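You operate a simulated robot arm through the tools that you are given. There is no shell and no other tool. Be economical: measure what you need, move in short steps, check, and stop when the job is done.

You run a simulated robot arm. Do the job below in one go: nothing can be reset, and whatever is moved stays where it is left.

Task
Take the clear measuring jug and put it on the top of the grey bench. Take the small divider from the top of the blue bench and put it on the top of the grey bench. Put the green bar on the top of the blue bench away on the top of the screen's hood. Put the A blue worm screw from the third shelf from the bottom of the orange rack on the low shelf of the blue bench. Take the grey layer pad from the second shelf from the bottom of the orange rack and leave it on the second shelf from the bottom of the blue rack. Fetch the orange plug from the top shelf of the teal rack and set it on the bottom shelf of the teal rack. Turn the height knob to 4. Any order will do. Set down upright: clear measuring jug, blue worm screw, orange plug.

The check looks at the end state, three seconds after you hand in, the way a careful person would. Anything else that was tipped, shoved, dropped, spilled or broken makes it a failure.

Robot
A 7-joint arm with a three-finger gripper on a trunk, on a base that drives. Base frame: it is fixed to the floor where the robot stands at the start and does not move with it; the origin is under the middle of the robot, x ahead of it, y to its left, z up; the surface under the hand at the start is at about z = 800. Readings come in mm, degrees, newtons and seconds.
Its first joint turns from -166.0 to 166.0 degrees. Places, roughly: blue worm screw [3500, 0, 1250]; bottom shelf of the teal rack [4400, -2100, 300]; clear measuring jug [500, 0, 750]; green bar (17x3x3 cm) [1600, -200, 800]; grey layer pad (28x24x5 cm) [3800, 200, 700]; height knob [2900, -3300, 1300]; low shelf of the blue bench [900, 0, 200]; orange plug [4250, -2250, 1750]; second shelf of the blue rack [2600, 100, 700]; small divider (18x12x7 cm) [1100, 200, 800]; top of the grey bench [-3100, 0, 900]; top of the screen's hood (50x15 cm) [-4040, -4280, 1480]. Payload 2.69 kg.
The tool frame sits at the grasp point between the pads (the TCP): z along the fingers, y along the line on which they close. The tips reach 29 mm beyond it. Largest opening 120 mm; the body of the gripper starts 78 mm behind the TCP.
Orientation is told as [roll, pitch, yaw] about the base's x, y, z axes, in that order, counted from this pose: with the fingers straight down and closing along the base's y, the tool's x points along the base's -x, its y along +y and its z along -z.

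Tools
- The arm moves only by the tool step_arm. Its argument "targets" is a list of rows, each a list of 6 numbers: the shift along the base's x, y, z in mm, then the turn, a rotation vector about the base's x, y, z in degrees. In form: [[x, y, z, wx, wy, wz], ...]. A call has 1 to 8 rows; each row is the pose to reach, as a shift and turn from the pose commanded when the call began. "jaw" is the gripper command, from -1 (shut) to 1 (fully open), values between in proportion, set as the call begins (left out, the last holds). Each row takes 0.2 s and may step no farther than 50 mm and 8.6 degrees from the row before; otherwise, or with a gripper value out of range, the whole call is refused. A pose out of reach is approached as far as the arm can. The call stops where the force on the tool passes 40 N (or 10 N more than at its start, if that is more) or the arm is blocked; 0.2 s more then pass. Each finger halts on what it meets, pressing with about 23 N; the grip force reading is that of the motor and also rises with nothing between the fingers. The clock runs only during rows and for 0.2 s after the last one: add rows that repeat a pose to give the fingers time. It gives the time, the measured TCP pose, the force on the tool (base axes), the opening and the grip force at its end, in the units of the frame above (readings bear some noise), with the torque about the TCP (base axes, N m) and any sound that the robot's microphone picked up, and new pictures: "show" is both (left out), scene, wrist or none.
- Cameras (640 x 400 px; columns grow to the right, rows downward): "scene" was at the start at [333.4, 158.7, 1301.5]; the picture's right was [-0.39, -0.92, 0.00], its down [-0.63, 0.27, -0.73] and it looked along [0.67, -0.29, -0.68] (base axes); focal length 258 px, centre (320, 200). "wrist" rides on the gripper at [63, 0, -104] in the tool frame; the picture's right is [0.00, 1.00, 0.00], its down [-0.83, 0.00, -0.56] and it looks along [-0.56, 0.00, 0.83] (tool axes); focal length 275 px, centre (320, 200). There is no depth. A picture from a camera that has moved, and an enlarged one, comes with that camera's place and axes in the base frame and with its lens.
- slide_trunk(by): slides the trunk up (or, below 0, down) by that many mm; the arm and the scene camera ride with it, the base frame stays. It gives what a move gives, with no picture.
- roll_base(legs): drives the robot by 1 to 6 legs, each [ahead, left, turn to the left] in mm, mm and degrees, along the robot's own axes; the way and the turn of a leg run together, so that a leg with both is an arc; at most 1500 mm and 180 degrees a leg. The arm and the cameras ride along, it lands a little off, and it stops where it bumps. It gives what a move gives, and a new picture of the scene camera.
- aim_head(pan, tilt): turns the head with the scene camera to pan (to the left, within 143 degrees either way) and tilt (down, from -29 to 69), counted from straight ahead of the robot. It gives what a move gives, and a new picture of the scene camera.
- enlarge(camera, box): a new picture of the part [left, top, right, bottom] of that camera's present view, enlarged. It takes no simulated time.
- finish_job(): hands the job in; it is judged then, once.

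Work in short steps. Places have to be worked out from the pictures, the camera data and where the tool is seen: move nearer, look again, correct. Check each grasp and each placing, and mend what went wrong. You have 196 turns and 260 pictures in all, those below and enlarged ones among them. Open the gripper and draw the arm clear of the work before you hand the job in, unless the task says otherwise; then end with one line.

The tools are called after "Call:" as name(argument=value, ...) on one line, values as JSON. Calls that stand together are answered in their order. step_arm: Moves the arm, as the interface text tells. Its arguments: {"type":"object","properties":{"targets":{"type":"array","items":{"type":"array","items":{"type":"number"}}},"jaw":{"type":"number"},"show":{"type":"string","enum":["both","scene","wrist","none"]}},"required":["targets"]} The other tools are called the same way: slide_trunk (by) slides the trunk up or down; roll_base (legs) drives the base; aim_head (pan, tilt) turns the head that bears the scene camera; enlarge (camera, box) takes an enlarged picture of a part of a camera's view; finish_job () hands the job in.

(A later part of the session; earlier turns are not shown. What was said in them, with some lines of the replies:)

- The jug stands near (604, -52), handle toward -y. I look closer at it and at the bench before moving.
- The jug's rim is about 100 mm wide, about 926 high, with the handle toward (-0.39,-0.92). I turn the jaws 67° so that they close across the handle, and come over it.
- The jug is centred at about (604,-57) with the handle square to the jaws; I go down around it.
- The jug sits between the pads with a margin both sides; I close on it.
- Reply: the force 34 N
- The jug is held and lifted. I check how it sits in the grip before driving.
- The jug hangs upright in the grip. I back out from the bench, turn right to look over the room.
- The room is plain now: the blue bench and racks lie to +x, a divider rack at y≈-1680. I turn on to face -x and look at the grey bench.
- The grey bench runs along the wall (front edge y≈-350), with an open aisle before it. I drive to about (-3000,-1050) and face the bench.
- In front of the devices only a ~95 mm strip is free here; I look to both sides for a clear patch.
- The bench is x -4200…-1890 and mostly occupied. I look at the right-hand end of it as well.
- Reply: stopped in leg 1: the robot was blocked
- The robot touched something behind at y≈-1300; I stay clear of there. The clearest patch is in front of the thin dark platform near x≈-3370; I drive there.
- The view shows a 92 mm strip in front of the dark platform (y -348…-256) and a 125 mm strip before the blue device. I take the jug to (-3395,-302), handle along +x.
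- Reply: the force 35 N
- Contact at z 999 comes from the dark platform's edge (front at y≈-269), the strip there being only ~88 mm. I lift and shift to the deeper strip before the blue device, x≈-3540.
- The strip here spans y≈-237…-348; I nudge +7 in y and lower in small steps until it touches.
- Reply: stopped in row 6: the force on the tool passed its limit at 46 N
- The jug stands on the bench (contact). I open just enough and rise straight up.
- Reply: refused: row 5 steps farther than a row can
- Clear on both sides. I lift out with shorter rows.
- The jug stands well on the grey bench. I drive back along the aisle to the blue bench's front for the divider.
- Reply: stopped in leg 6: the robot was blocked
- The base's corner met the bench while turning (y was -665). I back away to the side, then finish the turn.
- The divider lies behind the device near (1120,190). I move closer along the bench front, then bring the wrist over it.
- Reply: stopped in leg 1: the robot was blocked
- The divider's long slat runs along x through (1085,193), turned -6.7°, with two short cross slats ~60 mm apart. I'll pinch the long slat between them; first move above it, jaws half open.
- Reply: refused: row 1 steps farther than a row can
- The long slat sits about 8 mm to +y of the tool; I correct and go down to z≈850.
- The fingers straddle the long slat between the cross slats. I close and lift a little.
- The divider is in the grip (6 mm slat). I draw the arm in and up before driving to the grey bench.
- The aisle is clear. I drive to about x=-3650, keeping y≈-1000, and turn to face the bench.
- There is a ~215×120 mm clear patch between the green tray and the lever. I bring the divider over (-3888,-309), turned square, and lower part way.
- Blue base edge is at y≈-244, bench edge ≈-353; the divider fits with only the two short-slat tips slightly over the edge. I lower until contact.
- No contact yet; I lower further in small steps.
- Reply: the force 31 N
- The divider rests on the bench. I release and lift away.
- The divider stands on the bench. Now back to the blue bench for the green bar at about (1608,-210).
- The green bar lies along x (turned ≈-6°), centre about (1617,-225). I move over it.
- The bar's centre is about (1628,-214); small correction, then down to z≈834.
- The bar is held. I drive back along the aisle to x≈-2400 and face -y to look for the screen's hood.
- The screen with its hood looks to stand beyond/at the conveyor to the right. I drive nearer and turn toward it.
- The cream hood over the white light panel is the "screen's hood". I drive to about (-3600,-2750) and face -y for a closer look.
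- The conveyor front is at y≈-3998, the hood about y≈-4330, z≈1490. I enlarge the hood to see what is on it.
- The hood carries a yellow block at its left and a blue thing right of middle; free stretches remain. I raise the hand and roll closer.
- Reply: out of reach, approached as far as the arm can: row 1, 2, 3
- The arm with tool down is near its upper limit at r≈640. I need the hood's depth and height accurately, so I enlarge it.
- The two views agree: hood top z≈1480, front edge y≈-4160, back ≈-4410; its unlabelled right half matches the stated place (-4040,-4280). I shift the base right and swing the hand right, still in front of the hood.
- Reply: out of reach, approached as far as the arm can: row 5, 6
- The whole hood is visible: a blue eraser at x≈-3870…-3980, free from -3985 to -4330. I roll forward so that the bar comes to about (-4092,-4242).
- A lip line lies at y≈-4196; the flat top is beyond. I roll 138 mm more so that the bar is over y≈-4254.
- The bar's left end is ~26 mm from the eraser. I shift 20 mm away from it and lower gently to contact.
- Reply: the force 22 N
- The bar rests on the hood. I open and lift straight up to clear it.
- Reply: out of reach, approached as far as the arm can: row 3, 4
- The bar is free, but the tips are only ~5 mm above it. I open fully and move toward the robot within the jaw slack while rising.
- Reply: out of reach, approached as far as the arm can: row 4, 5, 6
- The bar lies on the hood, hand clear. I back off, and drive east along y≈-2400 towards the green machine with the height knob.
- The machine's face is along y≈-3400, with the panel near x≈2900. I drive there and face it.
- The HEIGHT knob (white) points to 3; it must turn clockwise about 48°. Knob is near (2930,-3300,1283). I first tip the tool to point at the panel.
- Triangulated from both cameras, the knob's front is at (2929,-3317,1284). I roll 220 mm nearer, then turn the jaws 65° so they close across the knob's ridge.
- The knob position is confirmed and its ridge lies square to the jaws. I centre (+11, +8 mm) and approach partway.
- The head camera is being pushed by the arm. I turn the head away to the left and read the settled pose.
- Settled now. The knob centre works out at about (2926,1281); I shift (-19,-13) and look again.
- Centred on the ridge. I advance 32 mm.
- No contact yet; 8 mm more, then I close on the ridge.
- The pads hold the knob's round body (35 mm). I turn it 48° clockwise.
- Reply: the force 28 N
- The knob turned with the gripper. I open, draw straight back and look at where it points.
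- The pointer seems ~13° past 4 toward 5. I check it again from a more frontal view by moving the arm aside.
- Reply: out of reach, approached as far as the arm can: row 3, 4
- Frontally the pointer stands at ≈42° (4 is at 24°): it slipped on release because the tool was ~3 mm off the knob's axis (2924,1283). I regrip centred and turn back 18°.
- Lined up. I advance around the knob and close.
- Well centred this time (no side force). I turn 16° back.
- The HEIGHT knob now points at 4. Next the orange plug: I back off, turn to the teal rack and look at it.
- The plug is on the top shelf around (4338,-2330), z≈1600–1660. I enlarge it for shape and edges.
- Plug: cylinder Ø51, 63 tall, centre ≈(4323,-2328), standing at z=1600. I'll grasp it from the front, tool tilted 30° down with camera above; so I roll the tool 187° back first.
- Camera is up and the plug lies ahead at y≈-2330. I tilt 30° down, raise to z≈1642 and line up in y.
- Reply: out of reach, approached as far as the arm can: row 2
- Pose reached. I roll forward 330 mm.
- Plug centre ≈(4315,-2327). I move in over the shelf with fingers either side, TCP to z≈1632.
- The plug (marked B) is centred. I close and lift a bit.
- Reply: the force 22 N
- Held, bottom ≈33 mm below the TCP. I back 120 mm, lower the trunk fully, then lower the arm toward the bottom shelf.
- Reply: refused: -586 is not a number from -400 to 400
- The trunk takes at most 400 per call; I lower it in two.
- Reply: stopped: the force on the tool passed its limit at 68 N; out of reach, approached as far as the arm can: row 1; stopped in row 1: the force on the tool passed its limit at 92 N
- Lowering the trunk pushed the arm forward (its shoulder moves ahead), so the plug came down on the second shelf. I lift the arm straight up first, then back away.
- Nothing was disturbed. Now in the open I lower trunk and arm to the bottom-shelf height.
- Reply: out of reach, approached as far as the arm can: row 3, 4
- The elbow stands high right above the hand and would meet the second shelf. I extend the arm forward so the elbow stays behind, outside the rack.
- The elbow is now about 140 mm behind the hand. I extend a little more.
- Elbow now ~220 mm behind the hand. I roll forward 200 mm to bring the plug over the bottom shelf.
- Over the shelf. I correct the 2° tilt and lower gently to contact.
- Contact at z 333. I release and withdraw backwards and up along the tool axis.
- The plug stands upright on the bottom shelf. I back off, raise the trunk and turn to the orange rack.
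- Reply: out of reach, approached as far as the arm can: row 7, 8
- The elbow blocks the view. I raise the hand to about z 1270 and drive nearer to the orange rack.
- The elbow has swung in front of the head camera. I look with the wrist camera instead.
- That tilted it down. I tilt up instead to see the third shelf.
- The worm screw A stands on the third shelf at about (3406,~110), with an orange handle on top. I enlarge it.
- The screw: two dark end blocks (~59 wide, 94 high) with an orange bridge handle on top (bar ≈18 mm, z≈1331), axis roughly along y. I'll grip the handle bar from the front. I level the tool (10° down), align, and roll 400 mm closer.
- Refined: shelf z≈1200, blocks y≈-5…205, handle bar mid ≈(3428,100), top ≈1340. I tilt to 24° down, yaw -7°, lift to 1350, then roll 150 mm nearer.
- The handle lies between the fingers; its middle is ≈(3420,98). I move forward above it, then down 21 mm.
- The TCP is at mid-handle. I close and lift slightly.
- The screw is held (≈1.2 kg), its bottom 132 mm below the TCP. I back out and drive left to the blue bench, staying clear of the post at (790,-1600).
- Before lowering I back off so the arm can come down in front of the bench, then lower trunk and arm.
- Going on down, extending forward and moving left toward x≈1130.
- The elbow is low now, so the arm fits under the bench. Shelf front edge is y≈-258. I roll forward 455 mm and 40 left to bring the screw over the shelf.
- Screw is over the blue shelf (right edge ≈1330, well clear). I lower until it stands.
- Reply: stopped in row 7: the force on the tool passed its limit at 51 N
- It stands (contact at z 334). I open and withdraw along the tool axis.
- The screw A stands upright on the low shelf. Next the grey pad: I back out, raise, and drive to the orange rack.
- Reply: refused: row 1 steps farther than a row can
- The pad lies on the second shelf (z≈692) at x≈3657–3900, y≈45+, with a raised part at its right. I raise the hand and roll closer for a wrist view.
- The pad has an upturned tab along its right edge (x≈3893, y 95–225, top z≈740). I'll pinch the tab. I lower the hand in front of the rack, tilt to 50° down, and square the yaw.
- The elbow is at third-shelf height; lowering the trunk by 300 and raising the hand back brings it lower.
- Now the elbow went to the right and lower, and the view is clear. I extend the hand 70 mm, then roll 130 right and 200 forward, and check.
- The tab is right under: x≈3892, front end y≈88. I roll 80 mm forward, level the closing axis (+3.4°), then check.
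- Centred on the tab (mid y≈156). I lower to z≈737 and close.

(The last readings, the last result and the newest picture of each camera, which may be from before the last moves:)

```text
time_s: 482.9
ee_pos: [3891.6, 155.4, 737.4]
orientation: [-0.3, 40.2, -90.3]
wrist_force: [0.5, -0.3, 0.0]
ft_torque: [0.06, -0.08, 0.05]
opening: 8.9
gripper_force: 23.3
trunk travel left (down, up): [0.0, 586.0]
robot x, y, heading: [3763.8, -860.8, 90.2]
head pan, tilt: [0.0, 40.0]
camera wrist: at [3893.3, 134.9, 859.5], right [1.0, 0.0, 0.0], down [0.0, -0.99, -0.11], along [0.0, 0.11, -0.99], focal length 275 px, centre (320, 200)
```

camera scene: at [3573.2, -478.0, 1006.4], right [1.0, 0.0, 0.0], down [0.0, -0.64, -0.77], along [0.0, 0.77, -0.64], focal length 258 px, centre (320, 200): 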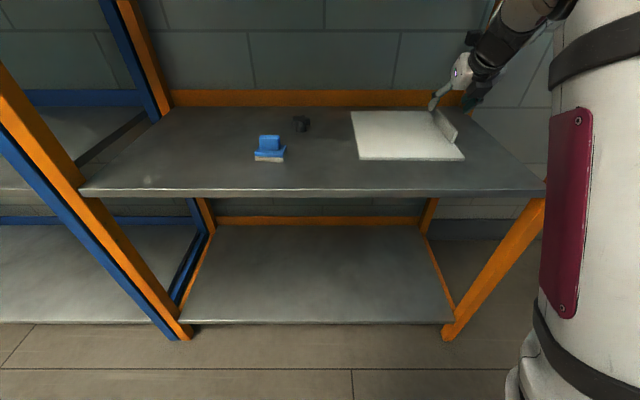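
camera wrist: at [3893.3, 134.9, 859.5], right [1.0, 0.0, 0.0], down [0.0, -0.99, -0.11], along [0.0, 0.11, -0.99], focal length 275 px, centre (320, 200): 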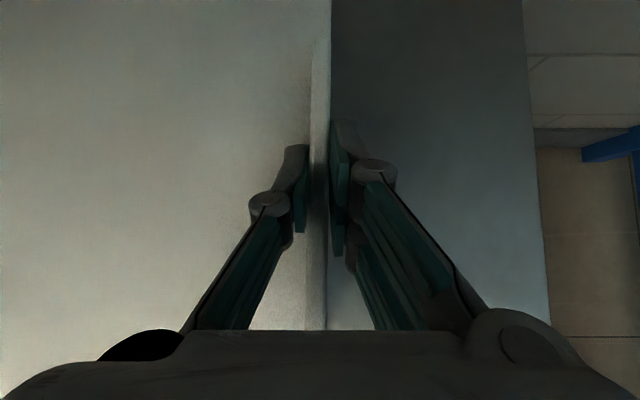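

Tab gripped (8.9 mm). I lift and look how the pad hangs.

Call:
step_arm(targets=[[0, 0, 10, 0, 0, 0], [0, 0, 30, 0, 0, 0], [0, 0, 55, 0, 0, 0], [0, 0, 80, 0, 0, 0]])

```text
time_s: 483.9
ee_pos: [3891.9, 155.2, 820.1]
orientation: [-0.4, 40.2, -90.3]
wrist_force: [-0.1, 1.0, -1.6]
ft_torque: [-0.01, -0.15, 0.02]
opening: 9.2
gripper_force: 23.1
trunk travel left (down, up): [0.0, 586.0]
robot x, y, heading: [3763.3, -861.7, 90.4]
head pan, tilt: [0.0, 40.0]
camera scene: at [3573.2, -477.9, 1006.3], right [1.0, 0.0, 0.0], down [0.0, -0.64, -0.77], along [0.0, 0.77, -0.64], focal length 258 px, centre (320, 200)
camera wrist: at [3893.7, 135.1, 939.8], right [1.0, 0.0, 0.0], down [0.0, -0.99, -0.11], along [0.0, 0.11, -0.99], focal length 275 px, centre (320, 200)
```

scene: 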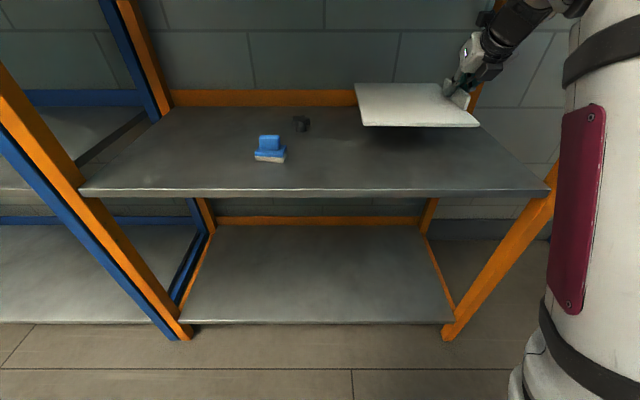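
wrist: 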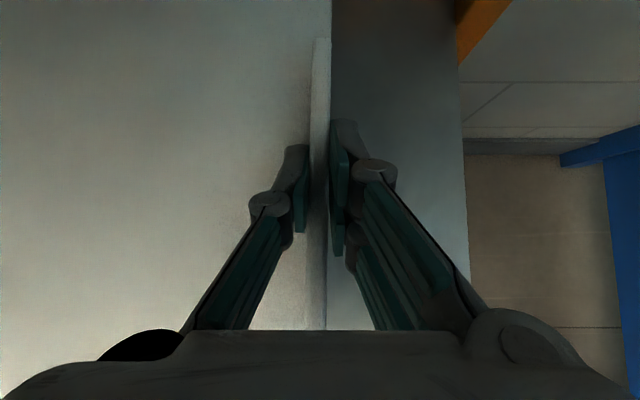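

The pad hangs level and light. I back out 480, go left 1180 to the blue rack and look.

Call:
roll_base(legs=[[-480, 0, 0], [0, 1180, 0]])

```text
time_s: 492.3
ee_pos: [2750.2, -314.0, 818.8]
orientation: [-0.4, 40.2, -91.9]
wrist_force: [0.2, -0.2, -1.2]
ft_torque: [-0.02, -0.13, 0.0]
opening: 9.1
gripper_force: 23.1
trunk travel left (down, up): [0.0, 586.0]
robot x, y, heading: [2593.8, -1324.8, 88.6]
head pan, tilt: [0.0, 40.0]
camera scene: at [2414.5, -937.0, 1006.4], right [1.0, -0.03, 0.0], down [-0.02, -0.64, -0.77], along [0.02, 0.77, -0.64], focal length 258 px, centre (320, 200)
```

scene: 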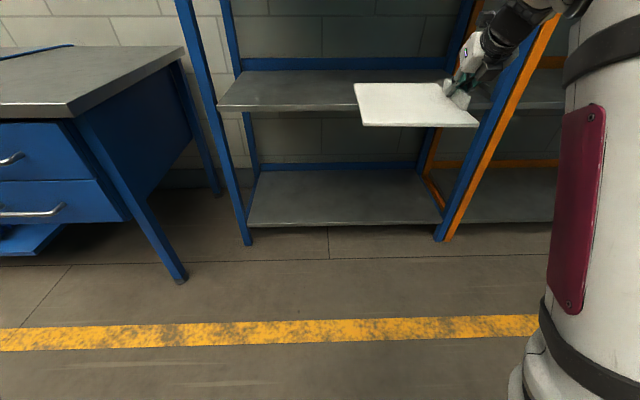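

The blue rack's second shelf is empty. I square the heading and roll in 470 mm.

Call:
roll_base(legs=[[0, 0, 1.4], [470, 30, 0]])

Call:
step_arm(targets=[[0, 0, -20, 0, 0, 0], [0, 0, -40, 0, 0, 0], [0, 0, -55, 0, 0, 0], [0, 0, -62, 0, 0, 0]], show="scene")

```text
time_s: 495.4
ee_pos: [2691.0, 166.7, 819.2]
orientation: [-0.3, 40.2, -90.3]
wrist_force: [0.2, -0.1, -0.8]
ft_torque: [0.02, -0.11, 0.0]
opening: 8.6
gripper_force: 22.5
trunk travel left (down, up): [0.0, 586.0]
robot x, y, heading: [2564.5, -849.6, 90.1]
head pan, tilt: [0.0, 40.0]
camera scene: at [2372.3, -467.0, 1006.4], right [1.0, 0.0, 0.0], down [0.0, -0.64, -0.77], along [0.0, 0.77, -0.64], focal length 258 px, centre (320, 200)
```

scene: 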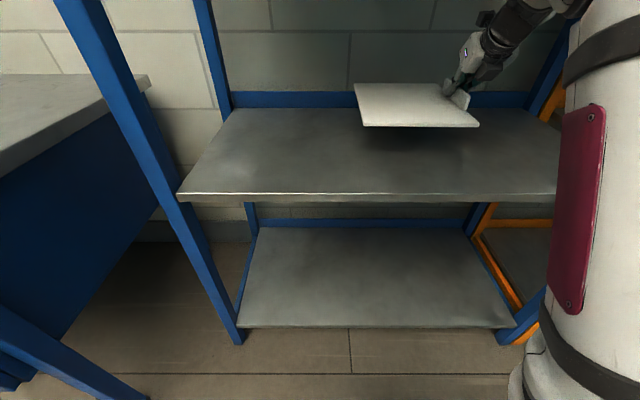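

```text
time_s: 496.4
ee_pos: [2691.1, 166.2, 756.5]
orientation: [-0.3, 40.2, -90.1]
wrist_force: [0.4, -0.2, -1.9]
ft_torque: [0.01, -0.09, 0.01]
opening: 8.9
gripper_force: 23.0
trunk travel left (down, up): [0.0, 586.0]
robot x, y, heading: [2565.4, -851.0, 90.1]
head pan, tilt: [0.0, 40.0]
camera scene: at [2372.3, -467.0, 1006.4], right [1.0, 0.0, 0.0], down [0.0, -0.64, -0.77], along [0.0, 0.77, -0.64], focal length 258 px, centre (320, 200)
```

scene: 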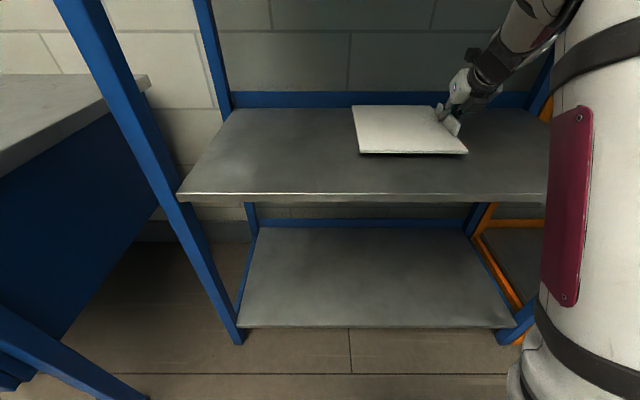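

Close above the shelf; I lower in 4 mm steps to contact.

Call:
step_arm(targets=[[0, 0, -6, 0, 0, 0], [0, 0, -10, 0, 0, 0], [0, 0, -14, 0, 0, 0], [0, 0, -18, 0, 0, 0], [0, 0, -21, 0, 0, 0]], show="scene")

```text
time_s: 497.6
ee_pos: [2690.9, 166.7, 738.3]
orientation: [-0.3, 40.4, -90.4]
wrist_force: [-1.6, -3.8, 14.9]
ft_torque: [-0.46, 0.01, -0.04]
opening: 8.8
gripper_force: 22.8
trunk travel left (down, up): [0.0, 586.0]
robot x, y, heading: [2561.9, -850.0, 90.1]
head pan, tilt: [0.0, 40.0]
camera scene: at [2372.2, -467.6, 1006.7], right [1.0, 0.0, 0.0], down [0.0, -0.64, -0.77], along [0.0, 0.77, -0.64], focal length 258 px, centre (320, 200)
```

scene: 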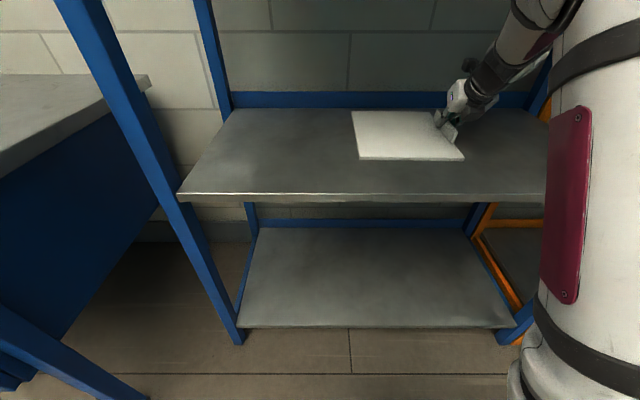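

The pad lies on the shelf. I release, rise, and back out.

Call:
step_arm(targets=[[0, 0, 0, 0, 0, 0], [0, 0, 0, 0, 0, 0]], jaw=0, show="none")

Call:
step_arm(targets=[[0, 0, 20, 0, 0, 0], [0, 0, 50, 0, 0, 0], [0, 0, 80, 0, 0, 0]], show="wrist")

Call:
roll_base(legs=[[-500, 0, 0]])

```text
time_s: 498.2
ee_pos: [2690.7, 166.4, 736.5]
orientation: [-0.4, 40.2, -90.3]
wrist_force: [0.6, -0.1, 1.3]
ft_torque: [0.0, 0.03, -0.01]
opening: 59.7
gripper_force: 0.1
trunk travel left (down, up): [0.0, 586.0]
robot x, y, heading: [2562.2, -854.2, 90.2]
head pan, tilt: [0.0, 40.0]
```

```text
time_s: 499.1
ee_pos: [2691.7, 166.3, 813.5]
orientation: [-0.3, 40.2, -90.4]
wrist_force: [0.1, -0.4, 0.9]
ft_torque: [0.03, -0.02, 0.03]
opening: 59.8
gripper_force: 0.1
trunk travel left (down, up): [0.0, 586.0]
robot x, y, heading: [2559.1, -849.4, 90.1]
head pan, tilt: [0.0, 40.0]
camera wrist: at [2693.4, 146.9, 935.2], right [1.0, 0.0, 0.0], down [0.0, -0.99, -0.11], along [0.0, 0.11, -0.99], focal length 275 px, centre (320, 200)
```

wrist: 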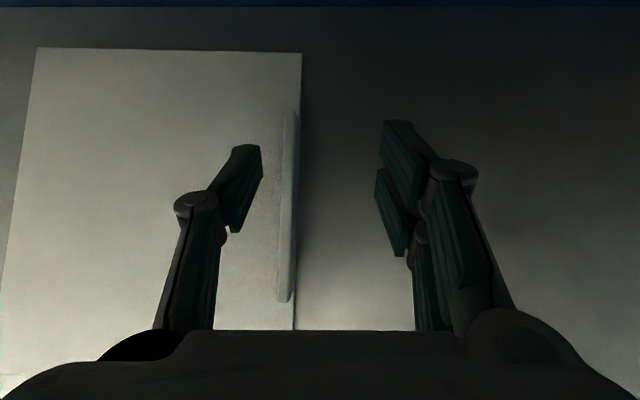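

```text
time_s: 502.0
ee_pos: [2689.5, -338.2, 814.2]
orientation: [-0.4, 40.2, -90.0]
wrist_force: [-0.2, -0.8, 0.4]
ft_torque: [0.0, -0.03, 0.01]
opening: 59.7
gripper_force: 0.0
trunk travel left (down, up): [0.0, 586.0]
robot x, y, heading: [2566.1, -1356.0, 90.4]
head pan, tilt: [0.0, 40.0]
camera scene: at [2373.6, -973.8, 1006.4], right [1.0, 0.01, 0.0], down [0.01, -0.64, -0.77], along [-0.01, 0.77, -0.64], focal length 258 px, centre (320, 200)
```

scene: 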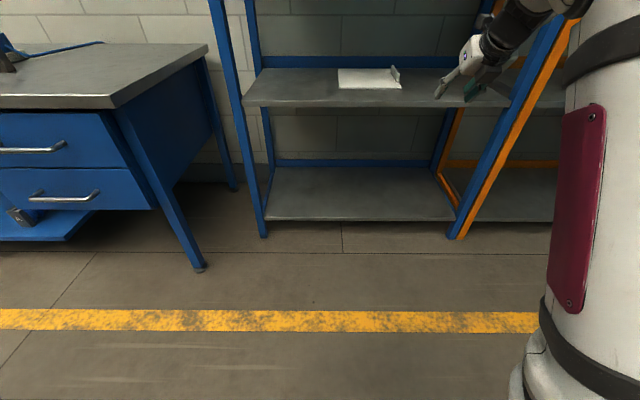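

The pad is well placed. Last check on the worm screw and the bottles on the low shelf.

Call:
aim_head(pan=50, tilt=25)

Call:
enlarge(camera="scene", box=[120, 120, 440, 320])

```text
time_s: 503.2
ee_pos: [2689.5, -337.5, 814.7]
orientation: [-0.4, 40.2, -90.0]
wrist_force: [0.1, -0.1, -0.6]
ft_torque: [-0.01, 0.0, -0.01]
opening: 60.1
gripper_force: 0.1
trunk travel left (down, up): [0.0, 586.0]
robot x, y, heading: [2564.4, -1354.4, 90.6]
head pan, tilt: [50.0, 25.0]
camera scene: at [2303.3, -1000.2, 1029.7], right [0.64, 0.77, 0.0], down [0.33, -0.27, -0.91], along [-0.7, 0.58, -0.42], focal length 258 px, centre (320, 200)
```

scene: 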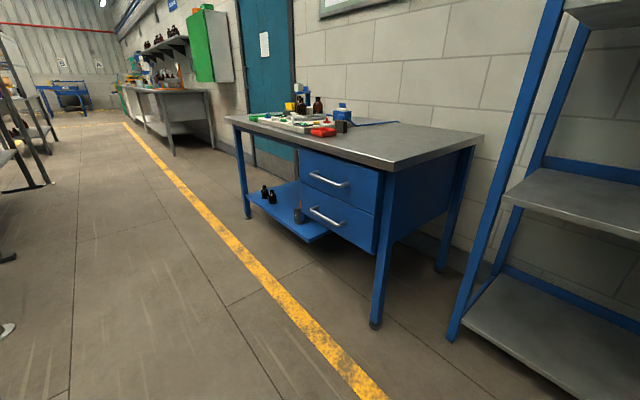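

```text
2.00 times, centred on (280, 220) of scene
camera zoom: at [2303.3, -1000.2, 1029.7], right [0.64, 0.77, 0.0], down [0.33, -0.27, -0.91], along [-0.7, 0.58, -0.42], focal length 516 px, centre (400, 160)
```

zoom: 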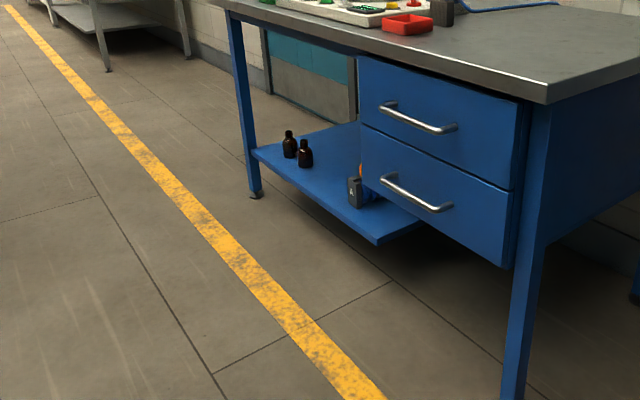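

Bottles and screw stand upright, the gripper is open and clear of everything; I hand in.

Call:
finish_job()

```text
The job is handed in.
```

All seven parts of the job are done and handed in. The ends of the divider's short slats stick out about 15 mm past the front edge of the grey bench.
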